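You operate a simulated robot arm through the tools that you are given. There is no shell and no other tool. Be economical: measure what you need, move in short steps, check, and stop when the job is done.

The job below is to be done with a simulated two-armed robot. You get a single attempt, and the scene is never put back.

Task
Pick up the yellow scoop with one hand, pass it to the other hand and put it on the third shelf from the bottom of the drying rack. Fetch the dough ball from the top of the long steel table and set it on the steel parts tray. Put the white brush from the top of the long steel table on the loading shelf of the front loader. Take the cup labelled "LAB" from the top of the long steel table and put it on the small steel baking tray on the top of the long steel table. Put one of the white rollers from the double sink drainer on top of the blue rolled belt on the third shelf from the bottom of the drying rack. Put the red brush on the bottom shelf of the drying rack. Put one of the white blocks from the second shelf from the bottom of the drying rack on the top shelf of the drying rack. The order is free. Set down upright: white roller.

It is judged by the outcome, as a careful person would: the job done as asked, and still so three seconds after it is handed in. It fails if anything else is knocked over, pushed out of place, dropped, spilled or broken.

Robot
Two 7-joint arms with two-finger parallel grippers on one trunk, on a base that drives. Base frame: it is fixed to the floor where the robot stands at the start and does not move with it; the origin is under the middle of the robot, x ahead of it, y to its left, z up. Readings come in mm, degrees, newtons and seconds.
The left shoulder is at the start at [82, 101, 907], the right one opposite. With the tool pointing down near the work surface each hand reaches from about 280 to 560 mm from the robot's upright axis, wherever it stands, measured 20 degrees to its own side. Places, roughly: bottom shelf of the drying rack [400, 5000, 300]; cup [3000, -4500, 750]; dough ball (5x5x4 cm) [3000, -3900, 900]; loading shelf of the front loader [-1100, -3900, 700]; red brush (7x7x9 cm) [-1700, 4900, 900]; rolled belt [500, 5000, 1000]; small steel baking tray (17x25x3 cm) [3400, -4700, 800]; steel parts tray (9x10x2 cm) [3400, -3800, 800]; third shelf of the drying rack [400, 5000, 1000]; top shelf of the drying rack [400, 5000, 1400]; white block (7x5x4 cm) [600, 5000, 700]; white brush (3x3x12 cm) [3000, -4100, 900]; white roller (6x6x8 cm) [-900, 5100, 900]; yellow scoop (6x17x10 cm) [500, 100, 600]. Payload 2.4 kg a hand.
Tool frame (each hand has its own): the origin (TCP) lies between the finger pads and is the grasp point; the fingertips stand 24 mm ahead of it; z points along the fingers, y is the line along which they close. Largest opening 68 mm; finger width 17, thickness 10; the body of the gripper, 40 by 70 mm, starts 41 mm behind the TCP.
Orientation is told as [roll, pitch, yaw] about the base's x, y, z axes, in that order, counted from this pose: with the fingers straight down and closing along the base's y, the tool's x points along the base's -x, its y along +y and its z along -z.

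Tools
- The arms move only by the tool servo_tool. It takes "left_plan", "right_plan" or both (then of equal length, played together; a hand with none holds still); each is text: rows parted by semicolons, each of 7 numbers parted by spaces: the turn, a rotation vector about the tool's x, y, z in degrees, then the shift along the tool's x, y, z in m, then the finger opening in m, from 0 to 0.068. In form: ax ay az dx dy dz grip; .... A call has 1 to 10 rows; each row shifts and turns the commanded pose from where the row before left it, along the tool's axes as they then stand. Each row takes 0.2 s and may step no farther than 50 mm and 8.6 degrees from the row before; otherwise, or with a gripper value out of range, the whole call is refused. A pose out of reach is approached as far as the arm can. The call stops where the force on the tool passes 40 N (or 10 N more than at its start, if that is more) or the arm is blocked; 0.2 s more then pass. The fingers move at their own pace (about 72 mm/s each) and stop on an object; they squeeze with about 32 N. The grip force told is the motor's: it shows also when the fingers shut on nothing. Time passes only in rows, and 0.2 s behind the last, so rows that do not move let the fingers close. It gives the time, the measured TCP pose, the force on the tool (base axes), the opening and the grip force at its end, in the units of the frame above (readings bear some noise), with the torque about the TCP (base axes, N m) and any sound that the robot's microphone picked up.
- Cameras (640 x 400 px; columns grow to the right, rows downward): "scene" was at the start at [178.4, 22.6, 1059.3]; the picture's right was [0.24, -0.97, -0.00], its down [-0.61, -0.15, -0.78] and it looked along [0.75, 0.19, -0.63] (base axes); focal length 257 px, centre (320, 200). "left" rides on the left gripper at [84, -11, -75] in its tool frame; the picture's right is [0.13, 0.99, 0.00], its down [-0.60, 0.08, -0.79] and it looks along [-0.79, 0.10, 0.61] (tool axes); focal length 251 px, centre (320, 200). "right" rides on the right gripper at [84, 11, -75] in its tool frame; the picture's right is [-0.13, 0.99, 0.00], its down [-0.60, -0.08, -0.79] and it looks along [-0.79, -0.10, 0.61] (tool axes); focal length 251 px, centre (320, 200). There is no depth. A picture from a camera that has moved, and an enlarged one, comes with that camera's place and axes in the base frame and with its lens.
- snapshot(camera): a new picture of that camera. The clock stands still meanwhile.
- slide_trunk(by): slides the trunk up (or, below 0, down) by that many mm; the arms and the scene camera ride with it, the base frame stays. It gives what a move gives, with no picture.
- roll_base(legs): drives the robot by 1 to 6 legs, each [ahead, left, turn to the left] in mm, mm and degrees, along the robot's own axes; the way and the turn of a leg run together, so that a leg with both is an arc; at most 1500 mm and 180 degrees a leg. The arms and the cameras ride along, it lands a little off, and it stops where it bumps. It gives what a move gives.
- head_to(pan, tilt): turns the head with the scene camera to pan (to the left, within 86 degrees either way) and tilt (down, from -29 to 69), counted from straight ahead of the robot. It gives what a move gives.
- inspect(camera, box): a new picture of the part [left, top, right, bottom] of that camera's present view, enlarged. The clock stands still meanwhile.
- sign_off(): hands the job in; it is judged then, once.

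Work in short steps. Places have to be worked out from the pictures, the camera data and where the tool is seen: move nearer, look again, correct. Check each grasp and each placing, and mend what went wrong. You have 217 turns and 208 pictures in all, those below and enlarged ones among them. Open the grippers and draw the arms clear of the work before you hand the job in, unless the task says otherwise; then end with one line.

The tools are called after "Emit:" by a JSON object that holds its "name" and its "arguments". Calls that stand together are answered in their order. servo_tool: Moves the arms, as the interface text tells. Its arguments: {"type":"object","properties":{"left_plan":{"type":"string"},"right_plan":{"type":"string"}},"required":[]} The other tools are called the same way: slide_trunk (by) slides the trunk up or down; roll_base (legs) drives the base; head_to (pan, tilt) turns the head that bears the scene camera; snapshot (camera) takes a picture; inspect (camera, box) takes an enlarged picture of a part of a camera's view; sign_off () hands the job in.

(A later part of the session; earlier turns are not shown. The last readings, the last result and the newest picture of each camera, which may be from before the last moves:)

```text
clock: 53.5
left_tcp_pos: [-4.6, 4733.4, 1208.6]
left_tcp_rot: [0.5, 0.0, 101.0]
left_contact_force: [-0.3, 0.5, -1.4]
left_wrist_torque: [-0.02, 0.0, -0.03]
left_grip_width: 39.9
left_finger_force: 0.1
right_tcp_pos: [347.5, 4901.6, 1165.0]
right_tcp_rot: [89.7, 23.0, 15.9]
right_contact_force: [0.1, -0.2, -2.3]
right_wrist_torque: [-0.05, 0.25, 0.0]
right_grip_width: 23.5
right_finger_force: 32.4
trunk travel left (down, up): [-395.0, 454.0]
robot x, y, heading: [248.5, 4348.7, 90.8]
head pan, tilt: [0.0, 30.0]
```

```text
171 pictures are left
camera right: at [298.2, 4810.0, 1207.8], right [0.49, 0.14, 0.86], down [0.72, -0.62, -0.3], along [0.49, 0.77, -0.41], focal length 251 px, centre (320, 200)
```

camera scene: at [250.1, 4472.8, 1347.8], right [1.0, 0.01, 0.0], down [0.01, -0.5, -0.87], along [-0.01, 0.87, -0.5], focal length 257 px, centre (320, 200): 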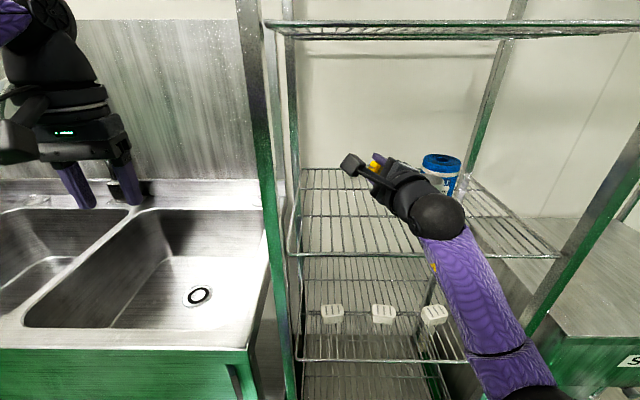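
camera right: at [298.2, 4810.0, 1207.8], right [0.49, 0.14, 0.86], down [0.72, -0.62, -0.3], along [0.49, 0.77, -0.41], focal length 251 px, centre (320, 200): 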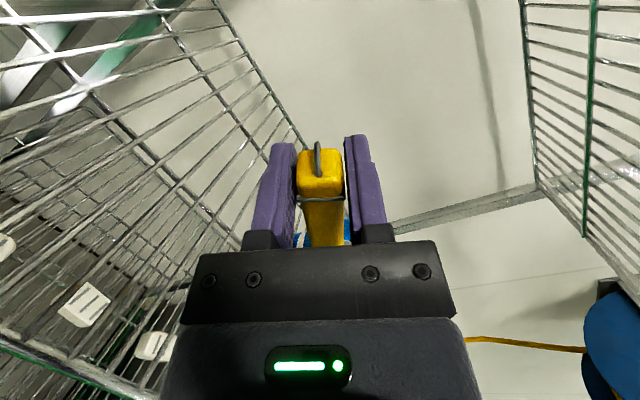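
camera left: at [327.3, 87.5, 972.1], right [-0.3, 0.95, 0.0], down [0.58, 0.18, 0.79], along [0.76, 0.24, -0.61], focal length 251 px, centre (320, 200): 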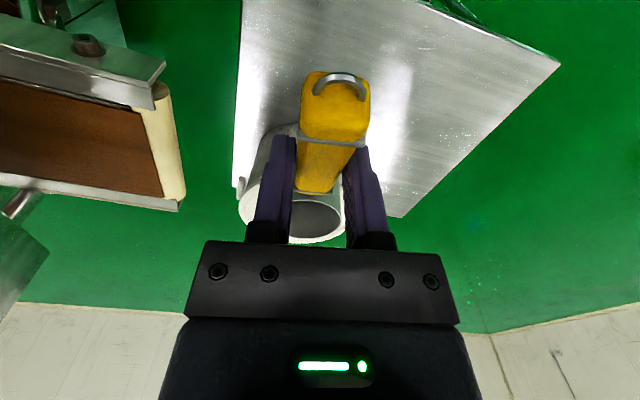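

The hand is over the shelf, but I want a little more depth. I drive 40 mm more and then lower with the trunk in steps to find contact.

Emit:
{"name": "roll_base", "arguments": {"legs": [[40, 0, 0]]}}

Emit:
{"name": "slide_trunk", "arguments": {"by": -45}}

Emit:
{"name": "snapshot", "arguments": {"camera": "scene"}}

Emit:
{"name": "snapshot", "arguments": {"camera": "right"}}

```text
clock: 54.4
left_tcp_pos: [-3.3, 4774.6, 1210.2]
left_tcp_rot: [0.4, 0.0, 101.0]
left_contact_force: [0.0, 0.9, -0.2]
left_wrist_torque: [-0.01, -0.01, 0.0]
left_grip_width: 39.8
left_finger_force: 0.1
right_tcp_pos: [346.5, 4941.3, 1164.0]
right_tcp_rot: [89.6, 23.1, 15.8]
right_contact_force: [-0.2, -0.1, -3.0]
right_wrist_torque: [-0.12, 0.28, -0.02]
right_grip_width: 23.4
right_finger_force: 31.8
trunk travel left (down, up): [-395.0, 454.0]
robot x, y, heading: [247.7, 4387.0, 91.0]
head pan, tilt: [0.0, 30.0]
```

```text
clock: 55.2
left_tcp_pos: [-2.7, 4772.1, 1166.2]
left_tcp_rot: [0.4, -0.1, 101.1]
left_contact_force: [-0.7, -0.9, 0.5]
left_wrist_torque: [-0.03, 0.02, 0.0]
left_grip_width: 40.0
left_finger_force: 0.1
right_tcp_pos: [346.0, 4941.2, 1120.3]
right_tcp_rot: [89.7, 23.0, 15.7]
right_contact_force: [0.4, -0.6, -2.9]
right_wrist_torque: [-0.07, 0.27, 0.0]
right_grip_width: 23.6
right_finger_force: 32.2
trunk travel left (down, up): [-350.0, 500.0]
robot x, y, heading: [253.3, 4386.3, 90.6]
head pan, tilt: [0.0, 30.0]
```

```text
170 pictures are left
camera scene: at [249.7, 4518.5, 1302.5], right [1.0, 0.01, 0.0], down [0.01, -0.5, -0.87], along [-0.01, 0.87, -0.5], focal length 257 px, centre (320, 200)
```

scene: 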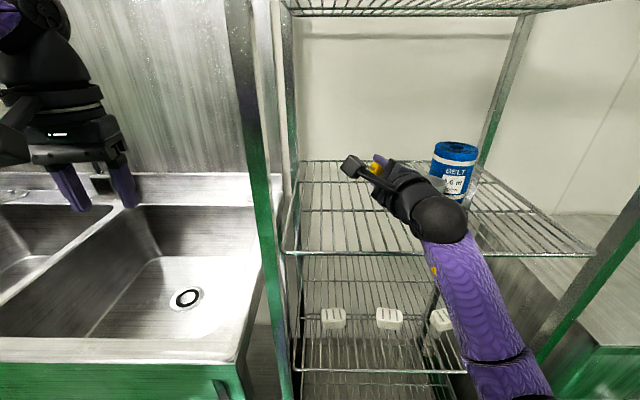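

```text
169 pictures are left
camera right: at [297.9, 4848.8, 1163.1], right [0.49, 0.14, 0.86], down [0.72, -0.62, -0.3], along [0.49, 0.77, -0.41], focal length 251 px, centre (320, 200)
```

right: 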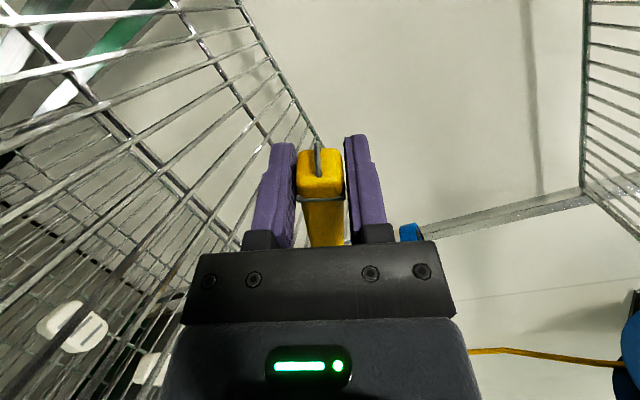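

The cup may be close to the belt, so I shift the base 25 mm left and 30 mm back before lowering more.

Emit:
{"name": "roll_base", "arguments": {"legs": [[-30, 25, 0]]}}

Emit:
{"name": "slide_trunk", "arguments": {"by": -20}}

Emit:
{"name": "inspect", "arguments": {"camera": "scene", "box": [320, 120, 500, 260]}}

```text
clock: 56.1
left_tcp_pos: [-29.7, 4741.6, 1165.8]
left_tcp_rot: [0.3, -0.1, 101.0]
left_contact_force: [0.4, -0.2, 0.2]
left_wrist_torque: [0.01, -0.01, -0.02]
left_grip_width: 39.7
left_finger_force: 0.1
right_tcp_pos: [321.7, 4909.6, 1119.2]
right_tcp_rot: [89.7, 23.1, 15.6]
right_contact_force: [0.3, -0.2, -2.6]
right_wrist_torque: [-0.09, 0.28, 0.0]
right_grip_width: 23.2
right_finger_force: 31.7
trunk travel left (down, up): [-350.0, 500.0]
robot x, y, heading: [226.4, 4355.8, 90.7]
head pan, tilt: [0.0, 30.0]
```

```text
clock: 56.8
left_tcp_pos: [-27.4, 4742.3, 1145.0]
left_tcp_rot: [0.4, -0.2, 100.9]
left_contact_force: [0.6, 0.8, 0.7]
left_wrist_torque: [0.03, -0.02, -0.01]
left_grip_width: 40.0
left_finger_force: 0.1
right_tcp_pos: [322.4, 4909.5, 1099.1]
right_tcp_rot: [89.6, 23.1, 15.7]
right_contact_force: [0.1, 0.4, -1.3]
right_wrist_torque: [0.0, 0.15, 0.0]
right_grip_width: 23.3
right_finger_force: 32.0
trunk travel left (down, up): [-330.0, 520.0]
robot x, y, heading: [222.2, 4354.5, 90.6]
head pan, tilt: [0.0, 30.0]
```

```text
2.86 times, centred on (410, 190) of scene
camera zoom: at [225.0, 4491.5, 1282.2], right [1.0, 0.01, 0.0], down [0.01, -0.5, -0.87], along [-0.01, 0.87, -0.5], focal length 734 px, centre (63, 229)
```

zoom: 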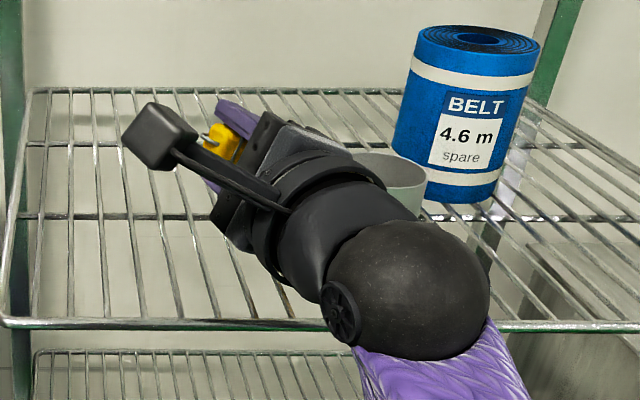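

The force and torque dropped, so the cup is touching the shelf at z≈1099. I lower a few mm more.

Emit:
{"name": "slide_trunk", "arguments": {"by": -3}}

Emit:
{"name": "snapshot", "arguments": {"camera": "right"}}

```text
clock: 57.3
left_tcp_pos: [-29.7, 4740.8, 1141.6]
left_tcp_rot: [0.4, -0.1, 100.9]
left_contact_force: [0.0, 0.3, 0.1]
left_wrist_torque: [-0.03, -0.01, 0.01]
left_grip_width: 39.9
left_finger_force: 0.1
right_tcp_pos: [322.5, 4908.7, 1097.0]
right_tcp_rot: [89.8, 23.1, 15.8]
right_contact_force: [-2.5, -0.1, 5.5]
right_wrist_torque: [0.14, -0.23, 0.11]
right_grip_width: 23.4
right_finger_force: 31.6
trunk travel left (down, up): [-327.0, 522.0]
robot x, y, heading: [224.5, 4358.3, 90.6]
head pan, tilt: [0.0, 30.0]
```

```text
167 pictures are left
camera right: at [272.5, 4817.6, 1140.7], right [0.49, 0.14, 0.86], down [0.72, -0.62, -0.31], along [0.49, 0.77, -0.4], focal length 251 px, centre (320, 200)
```

right: 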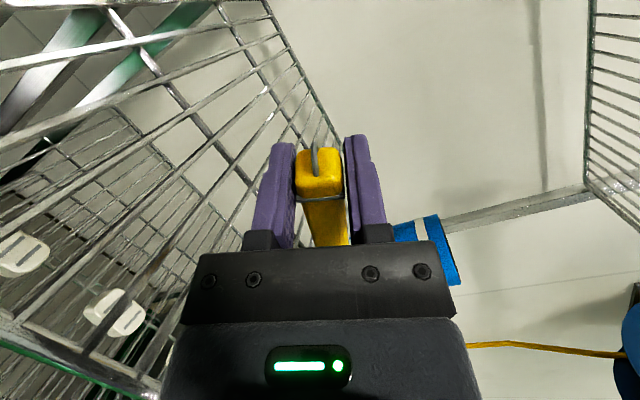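

There is about 8 N of contact, so the scoop rests on the shelf. I open the right hand.

Emit:
{"name": "servo_tool", "arguments": {"right_plan": "0 0 0 0 0 0 0.03; 0 0 0 0 0 0 0.045; 0 0 0 0 0 0 0.05; 0 0 0 0 0 0 0.05"}}

Emit:
{"name": "snapshot", "arguments": {"camera": "right"}}

```text
clock: 58.3
left_tcp_pos: [-28.1, 4742.1, 1140.7]
left_tcp_rot: [0.4, -0.1, 101.1]
left_contact_force: [0.1, 0.5, -0.1]
left_wrist_torque: [0.01, -0.03, 0.01]
left_grip_width: 39.9
left_finger_force: 0.1
right_tcp_pos: [322.7, 4908.6, 1096.6]
right_tcp_rot: [89.7, 23.0, 15.8]
right_contact_force: [0.6, -0.2, -0.6]
right_wrist_torque: [0.01, 0.0, -0.04]
right_grip_width: 50.0
right_finger_force: 0.1
trunk travel left (down, up): [-327.0, 522.0]
robot x, y, heading: [223.8, 4358.0, 90.6]
head pan, tilt: [0.0, 30.0]
```

```text
166 pictures are left
camera right: at [273.3, 4818.2, 1140.0], right [0.49, 0.14, 0.86], down [0.72, -0.62, -0.3], along [0.49, 0.77, -0.41], focal length 251 px, centre (320, 200)
```

right: 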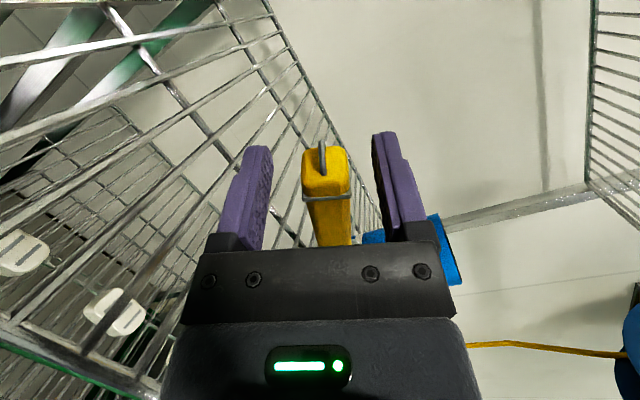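

The scoop stands by itself. I back the base straight out and check.

Emit:
{"name": "roll_base", "arguments": {"legs": [[-300, 0, 0]]}}

Emit:
{"name": "snapshot", "arguments": {"camera": "scene"}}

```text
clock: 60.3
left_tcp_pos: [-26.1, 4444.1, 1141.7]
left_tcp_rot: [0.4, -0.1, 100.9]
left_contact_force: [0.0, -0.2, 0.4]
left_wrist_torque: [-0.01, -0.01, -0.03]
left_grip_width: 40.0
left_finger_force: 0.0
right_tcp_pos: [325.5, 4611.7, 1096.3]
right_tcp_rot: [89.7, 23.0, 15.8]
right_contact_force: [0.4, 0.8, 0.2]
right_wrist_torque: [0.02, 0.0, -0.01]
right_grip_width: 49.9
right_finger_force: 0.1
trunk travel left (down, up): [-327.0, 522.0]
robot x, y, heading: [231.3, 4058.6, 90.6]
head pan, tilt: [0.0, 30.0]
```

```text
165 pictures are left
camera scene: at [227.9, 4193.6, 1279.3], right [1.0, 0.01, 0.0], down [0.01, -0.5, -0.87], along [-0.01, 0.87, -0.5], focal length 257 px, centre (320, 200)
```

scene: 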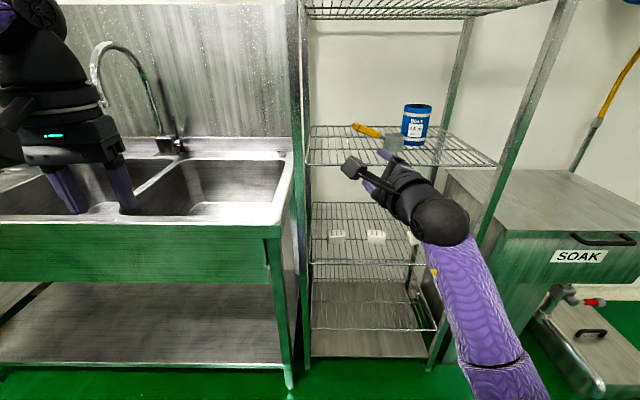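

The scoop stands on the third shelf. Next comes a white block, for which I turn the right hand to point down and forward with its fingers closing sideways.

Emit:
{"name": "servo_tool", "arguments": {"right_plan": "4.67 1.7 -6.61 0 0 -0.02 0.068; 4.67 1.7 -6.61 0 0 -0.02 0.068; 4.67 1.7 -6.61 0 0 0 0.068; 4.67 1.7 -6.61 0 0 0 0.068; 4.67 1.7 -6.61 0 0 0 0.068; 4.67 1.7 -6.61 0 0 0 0.068; 4.67 1.7 -6.61 0 0 0 0.068; 4.67 1.7 -6.61 0 0 0 0.068; 4.67 1.7 -6.61 0 0 0 0.068; 4.67 1.7 -6.61 0 0 0 0.068"}}

Emit:
{"name": "servo_tool", "arguments": {"right_plan": "4.67 1.7 -6.61 0 0 0 0.068; 4.67 1.7 -6.61 0 0 0 0.068; 4.67 1.7 -6.61 0 0 0 0.068; 4.67 1.7 -6.61 0 0 0 0.068; 0 0 0 0 0 0 0.068"}}

Emit:
{"name": "slide_trunk", "arguments": {"by": -220}}

Emit:
{"name": "snapshot", "arguments": {"camera": "scene"}}

Emit:
{"name": "snapshot", "arguments": {"camera": "right"}}

```text
clock: 62.5
left_tcp_pos: [-26.0, 4444.8, 1141.9]
left_tcp_rot: [0.5, 0.0, 101.0]
left_contact_force: [0.1, 0.3, -0.4]
left_wrist_torque: [0.02, -0.01, -0.03]
left_grip_width: 40.2
left_finger_force: 0.0
right_tcp_pos: [336.9, 4573.1, 1097.5]
right_tcp_rot: [34.4, -28.4, 59.0]
right_contact_force: [-1.0, -0.9, -0.6]
right_wrist_torque: [0.0, -0.02, -0.01]
right_grip_width: 67.8
right_finger_force: 0.1
trunk travel left (down, up): [-327.0, 522.0]
robot x, y, heading: [230.6, 4055.1, 90.7]
head pan, tilt: [0.0, 30.0]
```

```text
clock: 63.7
left_tcp_pos: [-25.2, 4444.8, 1141.1]
left_tcp_rot: [0.4, -0.1, 101.0]
left_contact_force: [-0.5, -0.2, -0.4]
left_wrist_torque: [0.0, 0.02, 0.04]
left_grip_width: 40.1
left_finger_force: 0.1
right_tcp_pos: [336.8, 4572.9, 1096.7]
right_tcp_rot: [0.1, -29.6, 90.0]
right_contact_force: [-0.7, 0.5, -0.8]
right_wrist_torque: [-0.03, 0.06, 0.02]
right_grip_width: 68.1
right_finger_force: 0.0
trunk travel left (down, up): [-327.0, 522.0]
robot x, y, heading: [228.1, 4060.9, 90.6]
head pan, tilt: [0.0, 30.0]
```

```text
clock: 66.1
left_tcp_pos: [-25.5, 4443.7, 922.6]
left_tcp_rot: [0.4, -0.1, 101.0]
left_contact_force: [0.4, -0.4, -0.6]
left_wrist_torque: [0.0, 0.01, 0.01]
left_grip_width: 39.8
left_finger_force: 0.0
right_tcp_pos: [336.6, 4572.4, 878.6]
right_tcp_rot: [0.1, -29.8, 90.0]
right_contact_force: [-0.4, 0.6, 0.0]
right_wrist_torque: [-0.02, 0.0, -0.02]
right_grip_width: 68.0
right_finger_force: 0.1
trunk travel left (down, up): [-107.0, 742.0]
robot x, y, heading: [226.5, 4061.0, 90.7]
head pan, tilt: [0.0, 30.0]
```

```text
164 pictures are left
camera scene: at [227.3, 4250.7, 1054.9], right [1.0, 0.01, 0.0], down [0.01, -0.5, -0.87], along [-0.01, 0.87, -0.5], focal length 257 px, centre (320, 200)
```

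scene: 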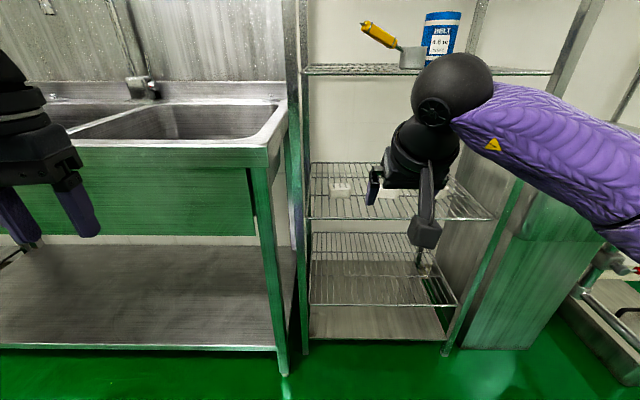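

```text
163 pictures are left
camera right: at [327.2, 4463.6, 902.0], right [-0.99, 0.11, 0.07], down [0.08, 0.13, 0.99], along [0.1, 0.99, -0.14], focal length 251 px, centre (320, 200)
```

right: 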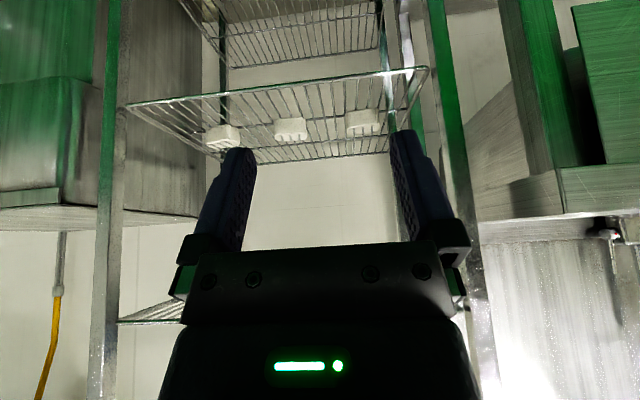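

The shelf spacing now fits 350 mm: about 318, 668, 1018 and 1368, with the front at y≈4830. I zoom in on the blocks to see which way they can be gripped.

Emit:
{"name": "inspect", "arguments": {"camera": "right", "box": [190, 90, 390, 170]}}

Emit:
{"name": "inspect", "arguments": {"camera": "scene", "box": [310, 150, 460, 230]}}

```text
3.20 times, centred on (290, 130) of right
camera zoom: at [327.2, 4463.6, 902.0], right [-0.99, 0.11, 0.07], down [0.08, 0.13, 0.99], along [0.1, 0.99, -0.14], focal length 805 px, centre (416, 424)
```

zoom: 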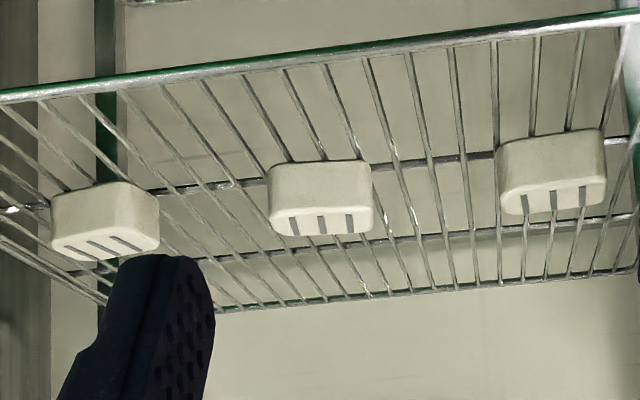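

```text
4.27 times, centred on (385, 190) of scene
camera zoom: at [227.3, 4250.7, 1054.9], right [1.0, 0.01, 0.0], down [0.01, -0.5, -0.87], along [-0.01, 0.87, -0.5], focal length 1096 px, centre (43, 243)
```

zoom: 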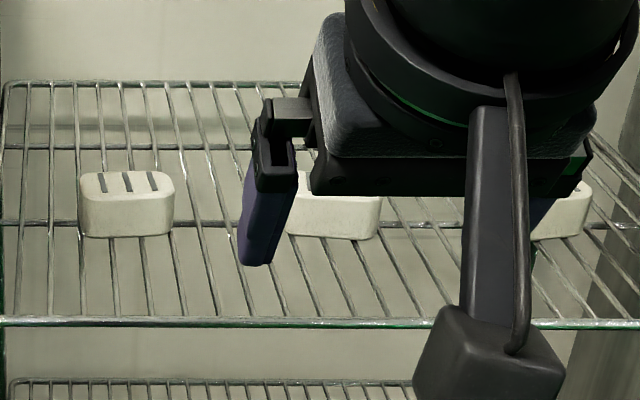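

The 7 cm side lies along x, so I must grip the 5 cm depth from above. I straighten the right hand to point down and yaw it 90° so that it closes along y.

Emit:
{"name": "servo_tool", "arguments": {"right_plan": "0 7.5 0 0 0 0 0.068; 0 7.5 0 0 0 0 0.068; 0 7.5 0 0 0 0 0.068; 0 7.3 0 0 0 0 0.068; 0 0 -8.5 0 0 0 0.068; 0 0 -8.5 0 0 0 0.068; 0 0 -8.5 0 0 0 0.068; 0 0 -8.5 0 0 0 0.068; 0 0 -8.5 0 0 0 0.068; 0 0 -8.5 0 0 0 0.068"}}

Emit:
{"name": "servo_tool", "arguments": {"right_plan": "0 0 -8.5 0 0 0 0.068; 0 0 -8.5 0 0 0 0.068; 0 0 -8.5 0 0 0 0.068; 0 0 -8.5 0 0 0 0.068; 0 0 -5 0 0 0 0.068; 0 0 0 0 0 0 0.068"}}

Emit:
{"name": "snapshot", "arguments": {"camera": "scene"}}

Emit:
{"name": "snapshot", "arguments": {"camera": "right"}}

```text
clock: 68.3
left_tcp_pos: [-25.4, 4443.7, 919.9]
left_tcp_rot: [0.4, -0.1, 101.0]
left_contact_force: [0.1, -0.8, 0.2]
left_wrist_torque: [0.05, -0.04, -0.05]
left_grip_width: 39.7
left_finger_force: 0.0
right_tcp_pos: [343.4, 4512.8, 862.9]
right_tcp_rot: [0.2, -0.1, 132.4]
right_contact_force: [-0.1, -0.1, 0.4]
right_wrist_torque: [0.0, -0.01, 0.02]
right_grip_width: 67.6
right_finger_force: 0.1
right hand out of reach, approached as far as the arm can: row 7, 8, 9, 10
trunk travel left (down, up): [-107.0, 742.0]
robot x, y, heading: [228.3, 4056.4, 90.7]
head pan, tilt: [0.0, 30.0]
```

```text
clock: 69.7
left_tcp_pos: [-25.7, 4445.1, 921.2]
left_tcp_rot: [0.3, -0.1, 101.1]
left_contact_force: [-0.2, -0.3, -0.4]
left_wrist_torque: [0.0, -0.03, 0.0]
left_grip_width: 40.2
left_finger_force: 0.0
right_tcp_pos: [288.7, 4393.7, 845.7]
right_tcp_rot: [0.0, 0.0, 171.4]
right_contact_force: [0.4, 0.1, 0.4]
right_wrist_torque: [-0.01, 0.02, 0.0]
right_grip_width: 67.9
right_finger_force: 0.0
right hand out of reach, approached as far as the arm can: row 1, 2, 3, 4, 5
trunk travel left (down, up): [-107.0, 742.0]
robot x, y, heading: [227.9, 4058.2, 90.6]
head pan, tilt: [0.0, 30.0]
```

```text
160 pictures are left
camera scene: at [227.3, 4250.7, 1054.8], right [1.0, 0.01, 0.0], down [0.01, -0.5, -0.87], along [-0.01, 0.87, -0.5], focal length 257 px, centre (320, 200)
```

scene: 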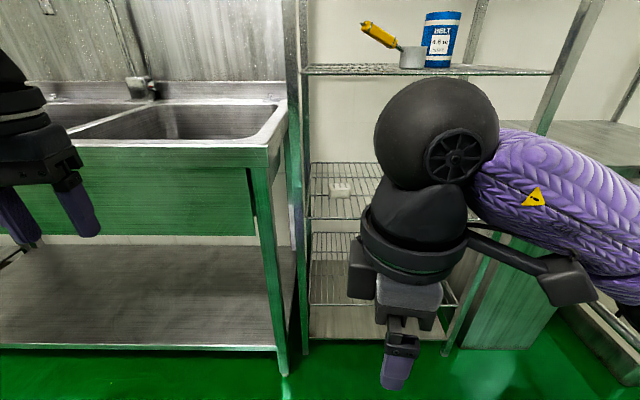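

```text
159 pictures are left
camera right: at [370.6, 4371.4, 921.1], right [-0.28, -0.96, 0.0], down [-0.58, 0.17, 0.79], along [-0.76, 0.22, -0.61], focal length 251 px, centre (320, 200)
```

right: 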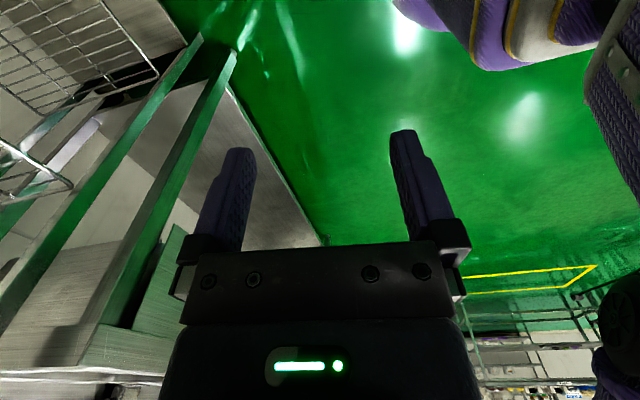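

Yaw +90 shortens the reach badly. I turn the other way, to −90.

Emit:
{"name": "servo_tool", "arguments": {"right_plan": "0 0 8.6 0 0 0 0.068; 0 0 8.6 0 0 0 0.068; 0 0 8.6 0 0 0 0.068; 0 0 8.6 0 0 0 0.068; 0 0 8.6 0 0 0 0.068; 0 0 8.6 0 0 0 0.068; 0 0 8.6 0 0 0 0.068; 0 0 8.6 0 0 0 0.068; 0 0 8.6 0 0 0 0.068; 0 0 8.6 0 0 0 0.068"}}

Emit:
{"name": "servo_tool", "arguments": {"right_plan": "0 0 8.6 0 0 0 0.068; 0 0 8.6 0 0 0 0.068; 0 0 8.6 0 0 0 0.068; 0 0 8.6 0 0 0 0.068; 0 0 8.6 0 0 0 0.068; 0 0 8.6 0 0 0 0.068; 0 0 8.6 0 0 0 0.068; 0 0 8.6 0 0 0 0.068; 0 0 8.6 0 0 0 0.068; 0 0 6 0 0 0 0.068"}}

Emit:
{"name": "snapshot", "arguments": {"camera": "scene"}}

```text
clock: 71.9
left_tcp_pos: [-25.5, 4444.2, 922.6]
left_tcp_rot: [0.4, -0.1, 101.1]
left_contact_force: [0.4, 0.4, 0.0]
left_wrist_torque: [-0.05, 0.03, -0.01]
left_grip_width: 40.1
left_finger_force: 0.0
right_tcp_pos: [288.4, 4393.8, 845.3]
right_tcp_rot: [0.0, 0.1, 85.2]
right_contact_force: [0.4, 0.6, -0.3]
right_wrist_torque: [0.01, -0.01, 0.04]
right_grip_width: 68.1
right_finger_force: 0.1
trunk travel left (down, up): [-107.0, 742.0]
robot x, y, heading: [228.7, 4057.7, 90.5]
head pan, tilt: [0.0, 30.0]
```

```text
clock: 74.1
left_tcp_pos: [-26.3, 4444.7, 921.4]
left_tcp_rot: [0.4, -0.1, 101.0]
left_contact_force: [0.0, 0.4, 0.6]
left_wrist_torque: [0.01, 0.0, -0.01]
left_grip_width: 39.9
left_finger_force: 0.1
right_tcp_pos: [287.8, 4395.3, 845.2]
right_tcp_rot: [0.1, 0.1, 1.9]
right_contact_force: [0.1, 0.0, -0.1]
right_wrist_torque: [0.04, 0.02, -0.01]
right_grip_width: 68.1
right_finger_force: 0.1
trunk travel left (down, up): [-107.0, 742.0]
robot x, y, heading: [232.7, 4058.8, 90.6]
head pan, tilt: [0.0, 30.0]
```

```text
158 pictures are left
camera scene: at [227.3, 4250.8, 1054.8], right [1.0, 0.01, 0.0], down [0.01, -0.5, -0.87], along [-0.01, 0.87, -0.5], focal length 257 px, centre (320, 200)
```

scene: 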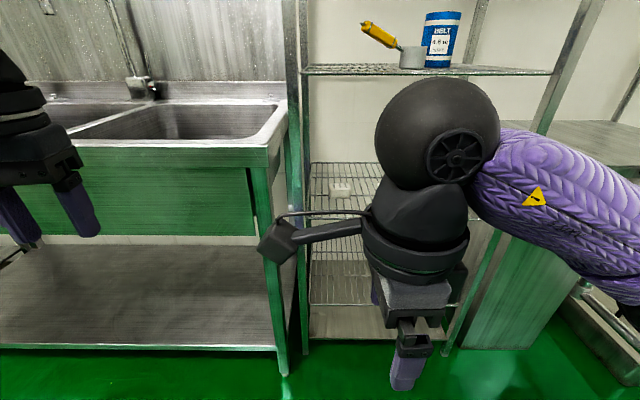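

Yaw −90 works. I extend forward at this height to test the reach.

Emit:
{"name": "servo_tool", "arguments": {"right_plan": "0 0 0 -0.01 0.045 0.01 0.068; 0 0 0 -0.01 0.045 0.01 0.068; 0 0 0 -0.01 0.045 0.01 0.068; 0 0 0 -0.01 0.045 0.01 0.068; 0 0 0 0 0 0.01 0.068; 0 0 0 0 0 0 0.068"}}

Emit:
{"name": "snapshot", "arguments": {"camera": "scene"}}

Emit:
{"name": "snapshot", "arguments": {"camera": "right"}}

```text
clock: 75.5
left_tcp_pos: [-26.5, 4444.1, 922.3]
left_tcp_rot: [0.4, -0.1, 101.0]
left_contact_force: [-0.1, -0.6, 0.0]
left_wrist_torque: [0.0, 0.0, -0.03]
left_grip_width: 40.1
left_finger_force: 0.1
right_tcp_pos: [321.8, 4575.9, 796.5]
right_tcp_rot: [0.0, 0.0, 2.1]
right_contact_force: [1.0, -0.8, 0.1]
right_wrist_torque: [0.0, 0.02, -0.03]
right_grip_width: 68.0
right_finger_force: 0.0
trunk travel left (down, up): [-107.0, 742.0]
robot x, y, heading: [226.7, 4054.1, 90.7]
head pan, tilt: [0.0, 30.0]
```

```text
157 pictures are left
camera scene: at [227.3, 4250.8, 1054.8], right [1.0, 0.01, 0.0], down [0.01, -0.5, -0.87], along [-0.01, 0.87, -0.5], focal length 257 px, centre (320, 200)
```

scene: 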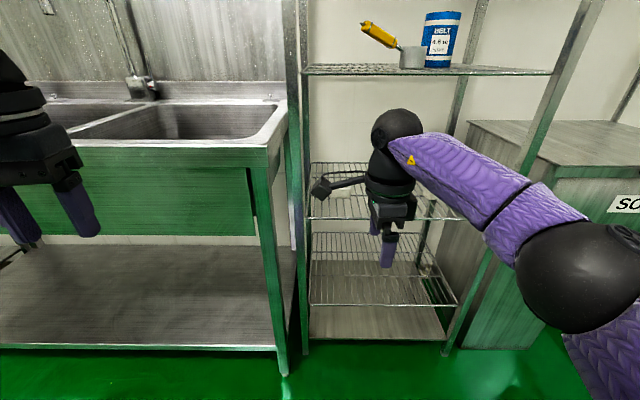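

```text
156 pictures are left
camera right: at [237.2, 4584.7, 872.0], right [0.09, 1.0, 0.0], down [0.61, -0.06, 0.79], along [0.79, -0.07, -0.61], focal length 251 px, centre (320, 200)
```

right: 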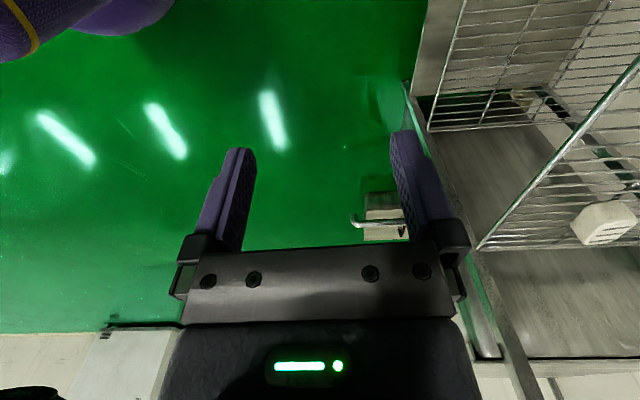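

The elbow would foul the rack post in this pose. I test tilting the hand 45°, so it approaches from the right and above with the wrist kept low.

Emit:
{"name": "servo_tool", "arguments": {"right_plan": "0 8.5 0 0 0 0 0.068; 0 8.5 0 0 0 0 0.068; 0 8.5 0 0 0 0 0.068; 0 8.5 0 0 0 0 0.068; 0 8.5 0 0 0 0 0.068; 0 0 0 0 0 0 0.068"}}

Emit:
{"name": "snapshot", "arguments": {"camera": "scene"}}

Emit:
{"name": "snapshot", "arguments": {"camera": "right"}}

```text
clock: 76.9
left_tcp_pos: [-25.4, 4445.0, 922.0]
left_tcp_rot: [0.3, -0.1, 101.0]
left_contact_force: [0.2, 0.0, -0.7]
left_wrist_torque: [-0.03, 0.01, 0.01]
left_grip_width: 39.9
left_finger_force: 0.0
right_tcp_pos: [322.2, 4575.9, 796.4]
right_tcp_rot: [-0.1, 42.7, 2.1]
right_contact_force: [0.2, -0.2, 0.8]
right_wrist_torque: [0.01, 0.02, -0.04]
right_grip_width: 68.1
right_finger_force: 0.0
trunk travel left (down, up): [-107.0, 742.0]
robot x, y, heading: [228.8, 4057.5, 90.4]
head pan, tilt: [0.0, 30.0]
```

```text
155 pictures are left
camera scene: at [227.4, 4250.8, 1054.8], right [1.0, 0.01, 0.0], down [0.01, -0.5, -0.87], along [-0.01, 0.87, -0.5], focal length 257 px, centre (320, 200)
```

scene: 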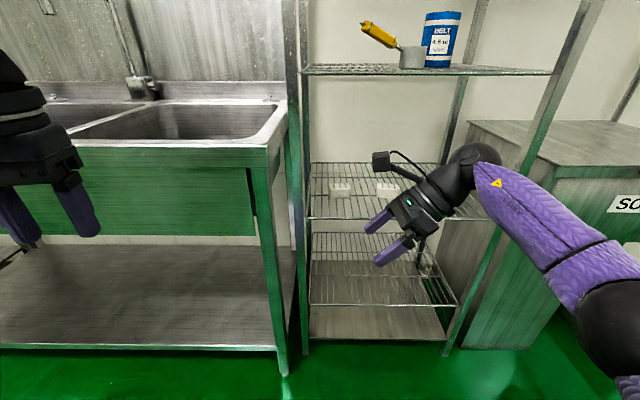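

```text
154 pictures are left
camera right: at [311.6, 4587.0, 908.7], right [0.06, 0.99, -0.09], down [0.98, -0.04, 0.17], along [0.17, -0.1, -0.98], focal length 251 px, centre (320, 200)
```

right: 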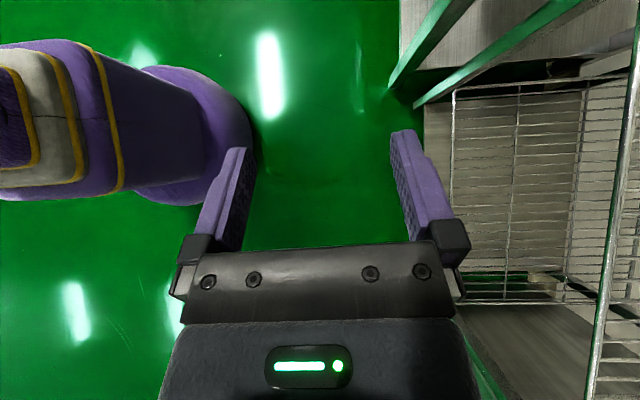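

This pose gives the elbow room for the left block. The left hand must clear the sink first, so I raise it.

Emit:
{"name": "servo_tool", "arguments": {"left_plan": "0 0 0 0 0 -0.05 0.04; 0 0 0 0 0 -0.05 0.04; 0 0 0 0 0 -0.05 0.04; 0 0 0 0 0 -0.05 0.04; 0 0 0 0 0 0 0.04"}}

Emit:
{"name": "slide_trunk", "arguments": {"by": -51}}

```text
clock: 78.1
left_tcp_pos: [-26.6, 4404.4, 1031.1]
left_tcp_rot: [0.4, -0.2, 101.0]
left_contact_force: [0.1, 1.4, 0.3]
left_wrist_torque: [-0.04, -0.01, 0.01]
left_grip_width: 39.8
left_finger_force: 0.0
left hand out of reach, approached as far as the arm can: row 2, 3, 4
right_tcp_pos: [322.8, 4576.3, 796.6]
right_tcp_rot: [0.0, 42.6, 2.1]
right_contact_force: [0.6, -0.6, -0.4]
right_wrist_torque: [-0.01, 0.0, -0.03]
right_grip_width: 67.8
right_finger_force: 0.0
trunk travel left (down, up): [-107.0, 742.0]
robot x, y, heading: [230.9, 4059.1, 90.5]
head pan, tilt: [0.0, 30.0]
```

```text
clock: 79.0
left_tcp_pos: [-25.8, 4405.9, 981.5]
left_tcp_rot: [0.4, 0.0, 101.0]
left_contact_force: [0.4, 0.0, -0.8]
left_wrist_torque: [-0.01, 0.04, 0.01]
left_grip_width: 40.1
left_finger_force: 0.0
right_tcp_pos: [321.7, 4576.3, 745.4]
right_tcp_rot: [-0.1, 42.6, 2.0]
right_contact_force: [-0.1, 0.3, -0.4]
right_wrist_torque: [0.0, -0.04, -0.03]
right_grip_width: 68.0
right_finger_force: 0.1
trunk travel left (down, up): [-56.0, 794.0]
robot x, y, heading: [227.9, 4059.5, 90.7]
head pan, tilt: [0.0, 30.0]
```

I drive most of the way and look.

Emit:
{"name": "roll_base", "arguments": {"legs": [[250, 18, -0.5]]}}

Emit:
{"name": "snapshot", "arguments": {"camera": "scene"}}

Emit:
{"name": "snapshot", "arguments": {"camera": "right"}}

Emit:
{"name": "snapshot", "arguments": {"camera": "left"}}

```text
clock: 80.8
left_tcp_pos: [-42.0, 4658.2, 980.8]
left_tcp_rot: [0.3, -0.1, 100.6]
left_contact_force: [-0.3, 1.5, 0.1]
left_wrist_torque: [0.04, -0.01, -0.01]
left_grip_width: 40.3
left_finger_force: 0.0
right_tcp_pos: [305.9, 4825.6, 746.3]
right_tcp_rot: [0.1, 42.6, 1.6]
right_contact_force: [-1.2, -0.3, 0.0]
right_wrist_torque: [0.0, 0.0, 0.01]
right_grip_width: 68.0
right_finger_force: 0.2
trunk travel left (down, up): [-56.0, 794.0]
robot x, y, heading: [208.9, 4309.8, 90.2]
head pan, tilt: [0.0, 30.0]
```

```text
153 pictures are left
camera scene: at [209.3, 4519.0, 1001.8], right [1.0, 0.0, 0.0], down [0.0, -0.5, -0.87], along [0.0, 0.87, -0.5], focal length 257 px, centre (320, 200)
```

scene: 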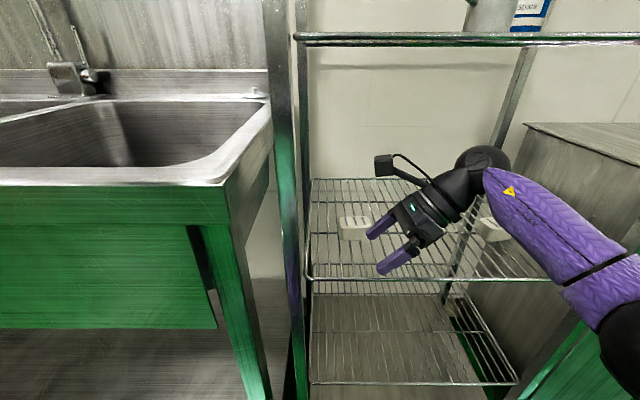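

```text
152 pictures are left
camera right: at [295.9, 4836.9, 857.3], right [0.07, 0.99, -0.09], down [0.98, -0.05, 0.18], along [0.17, -0.1, -0.98], focal length 251 px, centre (320, 200)
```

right: 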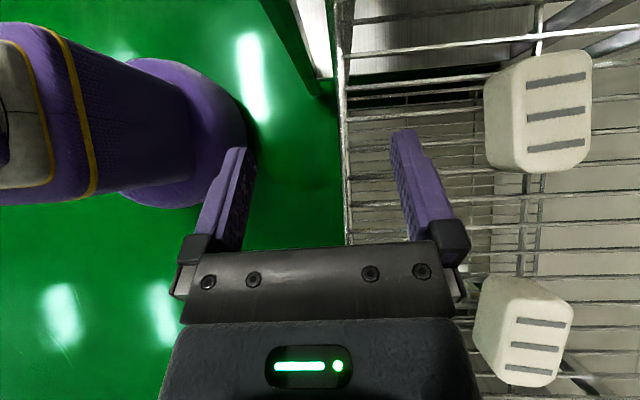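

```text
151 pictures are left
camera left: at [-15.7, 4578.3, 1055.5], right [-0.95, -0.31, 0.01], down [-0.18, 0.58, 0.79], along [-0.25, 0.75, -0.61], focal length 251 px, centre (320, 200)
```

left: 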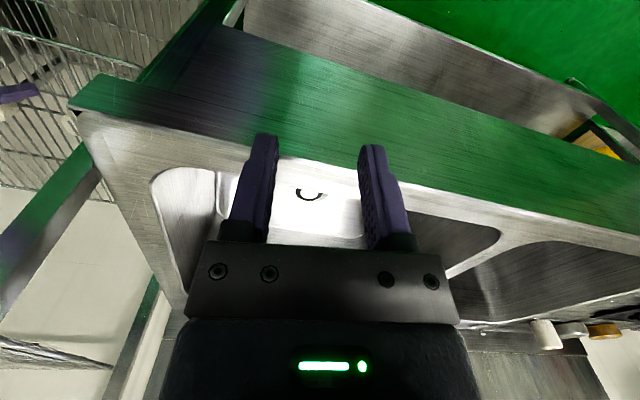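

From directly above, the left block's front face is at y≈4935 with its centre at about (283, 4957). I move so that a slanted approach lands on it.

Emit:
{"name": "roll_base", "arguments": {"legs": [[131, -21, 0]]}}

Emit:
{"name": "snapshot", "arguments": {"camera": "right"}}

Emit:
{"name": "snapshot", "arguments": {"camera": "scene"}}

```text
clock: 82.1
left_tcp_pos: [-21.9, 4788.3, 981.4]
left_tcp_rot: [0.4, 0.0, 100.5]
left_contact_force: [-0.1, 0.8, 0.1]
left_wrist_torque: [0.0, 0.02, 0.03]
left_grip_width: 39.8
left_finger_force: 0.1
right_tcp_pos: [328.0, 4956.1, 745.4]
right_tcp_rot: [0.0, 42.7, 1.6]
right_contact_force: [-0.3, -0.4, -0.5]
right_wrist_torque: [-0.03, -0.03, 0.01]
right_grip_width: 67.9
right_finger_force: 0.1
trunk travel left (down, up): [-56.0, 794.0]
robot x, y, heading: [230.3, 4439.3, 90.2]
head pan, tilt: [0.0, 30.0]
```

```text
150 pictures are left
camera right: at [316.6, 4966.6, 857.3], right [0.07, 0.99, -0.09], down [0.98, -0.05, 0.18], along [0.17, -0.1, -0.98], focal length 251 px, centre (320, 200)
```

right: 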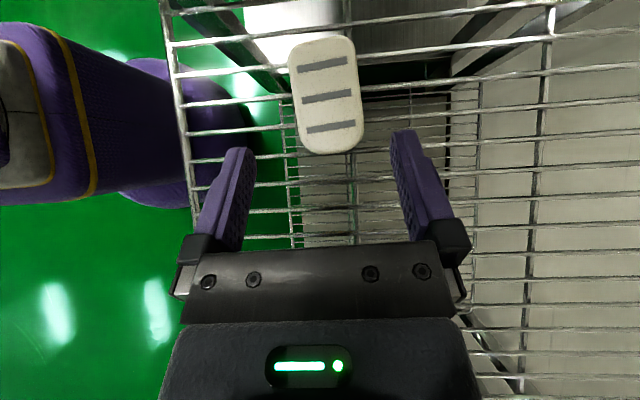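

```text
149 pictures are left
camera scene: at [230.1, 4648.7, 1001.8], right [1.0, 0.0, 0.0], down [0.0, -0.5, -0.87], along [0.0, 0.87, -0.5], focal length 257 px, centre (320, 200)
```

scene: 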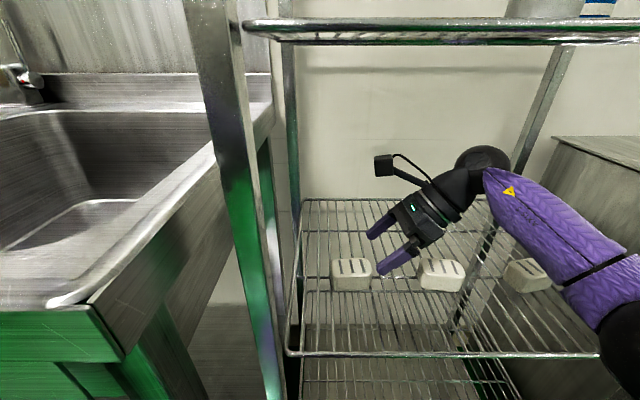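

The block lies at (283, 4959), so only 2.5 mm of correction is needed. I approach along the fingers and close.

Emit:
{"name": "servo_tool", "arguments": {"right_plan": "0 0 0 0 0.0025 0.02 0.068; 0 0 0 0 0 0.02 0.068; 0 0 0 0 0 0.021 0.068; 0 0 0 0 0 0 0.068"}}

Emit:
{"name": "snapshot", "arguments": {"camera": "right"}}

```text
clock: 83.1
left_tcp_pos: [-22.0, 4788.2, 981.4]
left_tcp_rot: [0.3, -0.1, 100.7]
left_contact_force: [-0.7, -0.1, 0.0]
left_wrist_torque: [0.02, 0.02, -0.02]
left_grip_width: 40.1
left_finger_force: 0.0
right_tcp_pos: [285.1, 4957.0, 698.8]
right_tcp_rot: [0.0, 42.5, 1.6]
right_contact_force: [0.3, 0.2, 0.4]
right_wrist_torque: [0.0, 0.02, -0.02]
right_grip_width: 68.1
right_finger_force: 0.1
trunk travel left (down, up): [-56.0, 794.0]
robot x, y, heading: [230.9, 4439.5, 90.1]
head pan, tilt: [0.0, 30.0]
```

```text
148 pictures are left
camera right: at [275.1, 4968.6, 810.8], right [0.07, 0.99, -0.09], down [0.98, -0.05, 0.18], along [0.17, -0.1, -0.98], focal length 251 px, centre (320, 200)
```

right: 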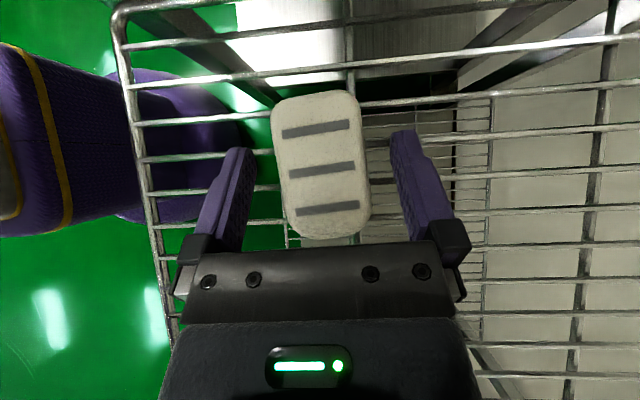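

The block top seems to be near z 699. I go 10 mm deeper and then close.

Emit:
{"name": "servo_tool", "arguments": {"right_plan": "0 0 0 0 0.001 0.006 0.068; 0 0 0 0 0 0.005 0.068; 0 0 0 0 0 0 0.068; 0 0 0 0 0 0 0.02; 0 0 0 0 0 0 0; 0 0 0 0 0 0 0; 0 0 0 0 0 0 0"}}

Emit:
{"name": "snapshot", "arguments": {"camera": "right"}}

```text
clock: 84.7
left_tcp_pos: [-21.7, 4789.4, 981.2]
left_tcp_rot: [0.4, -0.1, 100.7]
left_contact_force: [-0.8, -0.6, 0.7]
left_wrist_torque: [0.0, 0.02, -0.04]
left_grip_width: 39.9
left_finger_force: 0.1
right_tcp_pos: [278.8, 4958.2, 691.8]
right_tcp_rot: [0.0, 42.6, 1.6]
right_contact_force: [1.0, 0.6, 0.1]
right_wrist_torque: [-0.02, 0.04, -0.03]
right_grip_width: 41.5
right_finger_force: 32.2
trunk travel left (down, up): [-56.0, 794.0]
robot x, y, heading: [229.4, 4441.0, 90.2]
head pan, tilt: [0.0, 30.0]
```

```text
147 pictures are left
camera right: at [268.1, 4968.9, 804.3], right [0.07, 0.99, -0.09], down [0.98, -0.05, 0.18], along [0.17, -0.1, -0.98], focal length 251 px, centre (320, 200)
```

right: 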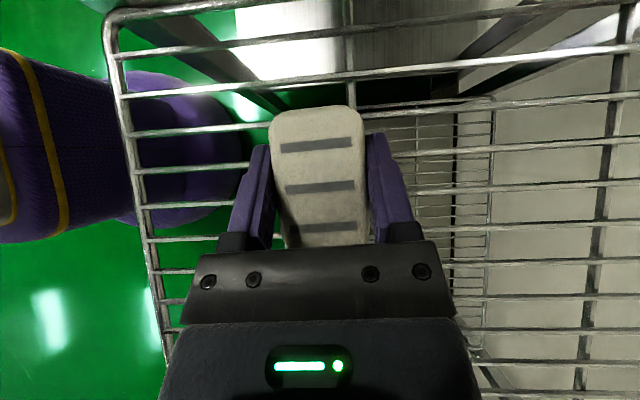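

The block is gripped at 41.5 mm. I lift 50 mm with the trunk and back out of the rack.

Emit:
{"name": "slide_trunk", "arguments": {"by": 50}}

Emit:
{"name": "roll_base", "arguments": {"legs": [[-320, 0, 0]]}}

Emit:
{"name": "snapshot", "arguments": {"camera": "scene"}}

```text
clock: 85.6
left_tcp_pos: [-21.4, 4788.8, 1030.7]
left_tcp_rot: [0.5, -0.3, 100.6]
left_contact_force: [0.0, 0.6, -0.2]
left_wrist_torque: [0.0, 0.04, -0.01]
left_grip_width: 40.1
left_finger_force: 0.2
right_tcp_pos: [278.7, 4957.9, 740.6]
right_tcp_rot: [-0.1, 42.6, 1.7]
right_contact_force: [0.3, 0.5, -0.1]
right_wrist_torque: [0.01, 0.0, 0.02]
right_grip_width: 41.3
right_finger_force: 32.4
trunk travel left (down, up): [-106.0, 744.0]
robot x, y, heading: [229.1, 4436.7, 90.0]
head pan, tilt: [0.0, 30.0]
```

```text
clock: 87.8
left_tcp_pos: [-19.3, 4461.4, 1029.3]
left_tcp_rot: [0.4, -0.1, 100.2]
left_contact_force: [0.2, -0.5, -0.7]
left_wrist_torque: [0.03, 0.0, -0.01]
left_grip_width: 39.7
left_finger_force: 0.0
right_tcp_pos: [281.6, 4629.1, 741.8]
right_tcp_rot: [0.0, 42.5, 1.3]
right_contact_force: [0.4, -0.5, -0.2]
right_wrist_torque: [-0.01, 0.0, 0.0]
right_grip_width: 41.4
right_finger_force: 32.1
trunk travel left (down, up): [-106.0, 744.0]
robot x, y, heading: [228.4, 4112.0, 89.7]
head pan, tilt: [0.0, 30.0]
```

```text
146 pictures are left
camera scene: at [231.1, 4304.2, 1053.7], right [1.0, 0.0, 0.0], down [0.0, -0.5, -0.87], along [0.0, 0.87, -0.5], focal length 257 px, centre (320, 200)
```

scene: 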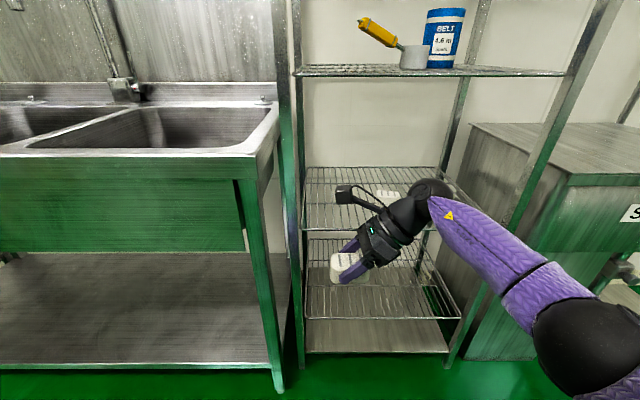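

I raise the trunk by 705 mm so the block comes above the top shelf, and tilt the head to look down on it.

Emit:
{"name": "slide_trunk", "arguments": {"by": 705}}

Emit:
{"name": "head_to", "arguments": {"pan": -5, "tilt": 32}}

Emit:
{"name": "snapshot", "arguments": {"camera": "scene"}}

Emit:
{"name": "snapshot", "arguments": {"camera": "right"}}

```text
refused: 705 is not a number from -400 to 400
```

```text
clock: 88.5
left_tcp_pos: [-19.9, 4462.1, 1030.1]
left_tcp_rot: [0.4, -0.2, 100.3]
left_contact_force: [0.3, -0.1, -0.2]
left_wrist_torque: [0.02, 0.01, 0.01]
left_grip_width: 40.0
left_finger_force: 0.0
right_tcp_pos: [280.6, 4630.0, 741.7]
right_tcp_rot: [-0.1, 42.5, 1.2]
right_contact_force: [0.5, 0.9, -1.4]
right_wrist_torque: [0.0, 0.0, 0.02]
right_grip_width: 41.2
right_finger_force: 32.4
trunk travel left (down, up): [-106.0, 744.0]
robot x, y, heading: [229.4, 4109.5, 89.8]
head pan, tilt: [-5.0, 32.0]
```

```text
145 pictures are left
camera scene: at [238.9, 4303.0, 1050.6], right [1.0, -0.09, 0.0], down [-0.05, -0.53, -0.85], along [0.08, 0.84, -0.53], focal length 257 px, centre (320, 200)
```

scene: 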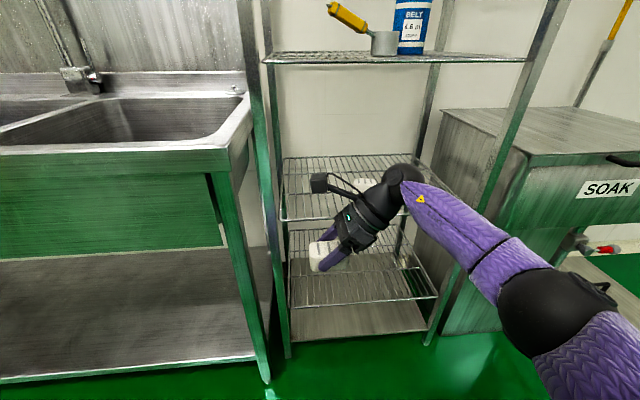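

```text
144 pictures are left
camera right: at [270.8, 4641.2, 854.1], right [0.07, 0.99, -0.09], down [0.98, -0.06, 0.18], along [0.17, -0.1, -0.98], focal length 251 px, centre (320, 200)
```

right: 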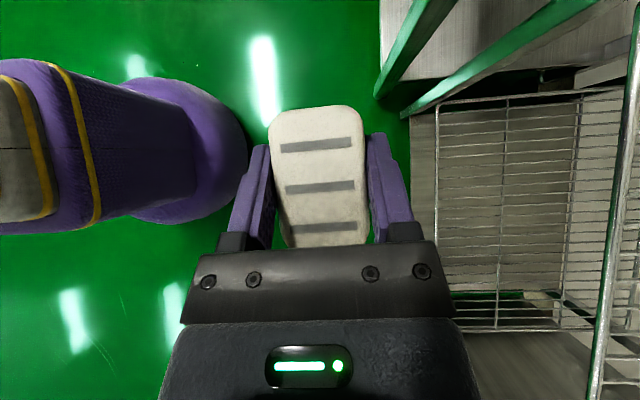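

The limit is 400 mm a call, so I raise it in two calls.

Emit:
{"name": "slide_trunk", "arguments": {"by": 400}}

Emit:
{"name": "slide_trunk", "arguments": {"by": 310}}

Emit:
{"name": "snapshot", "arguments": {"camera": "scene"}}

Emit:
{"name": "snapshot", "arguments": {"camera": "right"}}

```text
clock: 92.3
left_tcp_pos: [-20.9, 4371.5, 1489.3]
left_tcp_rot: [-2.0, -12.8, 100.5]
left_contact_force: [0.2, 0.2, 0.1]
left_wrist_torque: [-0.01, 0.01, 0.02]
left_grip_width: 40.2
left_finger_force: 0.1
right_tcp_pos: [280.7, 4612.3, 1212.0]
right_tcp_rot: [11.2, 41.7, 8.8]
right_contact_force: [0.4, -0.2, -0.5]
right_wrist_torque: [-0.04, 0.06, 0.02]
right_grip_width: 41.8
right_finger_force: 32.1
trunk travel left (down, up): [-506.0, 344.0]
robot x, y, heading: [230.5, 4111.1, 89.8]
head pan, tilt: [-5.0, 32.0]
```

```text
clock: 95.4
left_tcp_pos: [-20.1, 4371.0, 1798.1]
left_tcp_rot: [-2.1, -12.8, 100.5]
left_contact_force: [-0.2, 0.8, -1.2]
left_wrist_torque: [0.0, 0.0, 0.01]
left_grip_width: 40.2
left_finger_force: 0.1
right_tcp_pos: [281.5, 4608.1, 1528.6]
right_tcp_rot: [12.2, 41.7, 9.4]
right_contact_force: [0.5, 0.2, 0.3]
right_wrist_torque: [0.01, 0.01, 0.0]
right_grip_width: 41.3
right_finger_force: 32.5
trunk travel left (down, up): [-816.0, 34.0]
robot x, y, heading: [226.7, 4113.4, 89.8]
head pan, tilt: [-5.0, 32.0]
```

```text
143 pictures are left
camera scene: at [238.6, 4212.8, 1766.5], right [1.0, -0.09, 0.0], down [-0.05, -0.53, -0.85], along [0.08, 0.84, -0.53], focal length 257 px, centre (320, 200)
```

scene: 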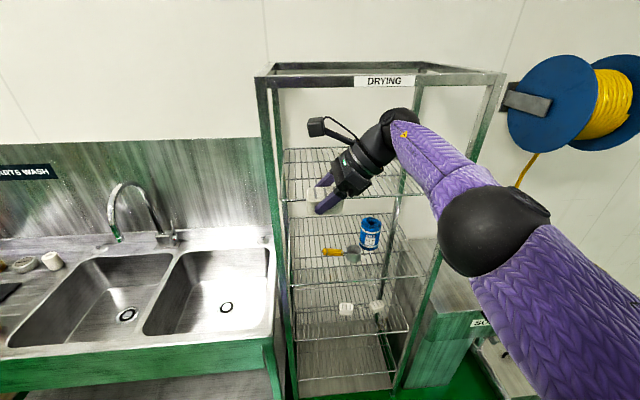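

```text
142 pictures are left
camera right: at [270.6, 4601.7, 1640.7], right [0.07, 0.99, 0.07], down [0.98, -0.08, 0.17], along [0.17, 0.06, -0.98], focal length 251 px, centre (320, 200)
```

right: 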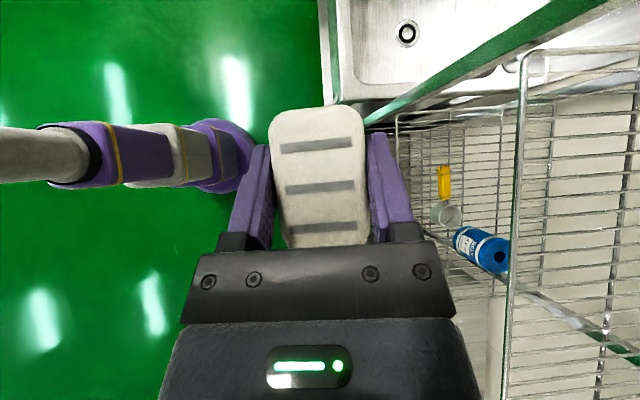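

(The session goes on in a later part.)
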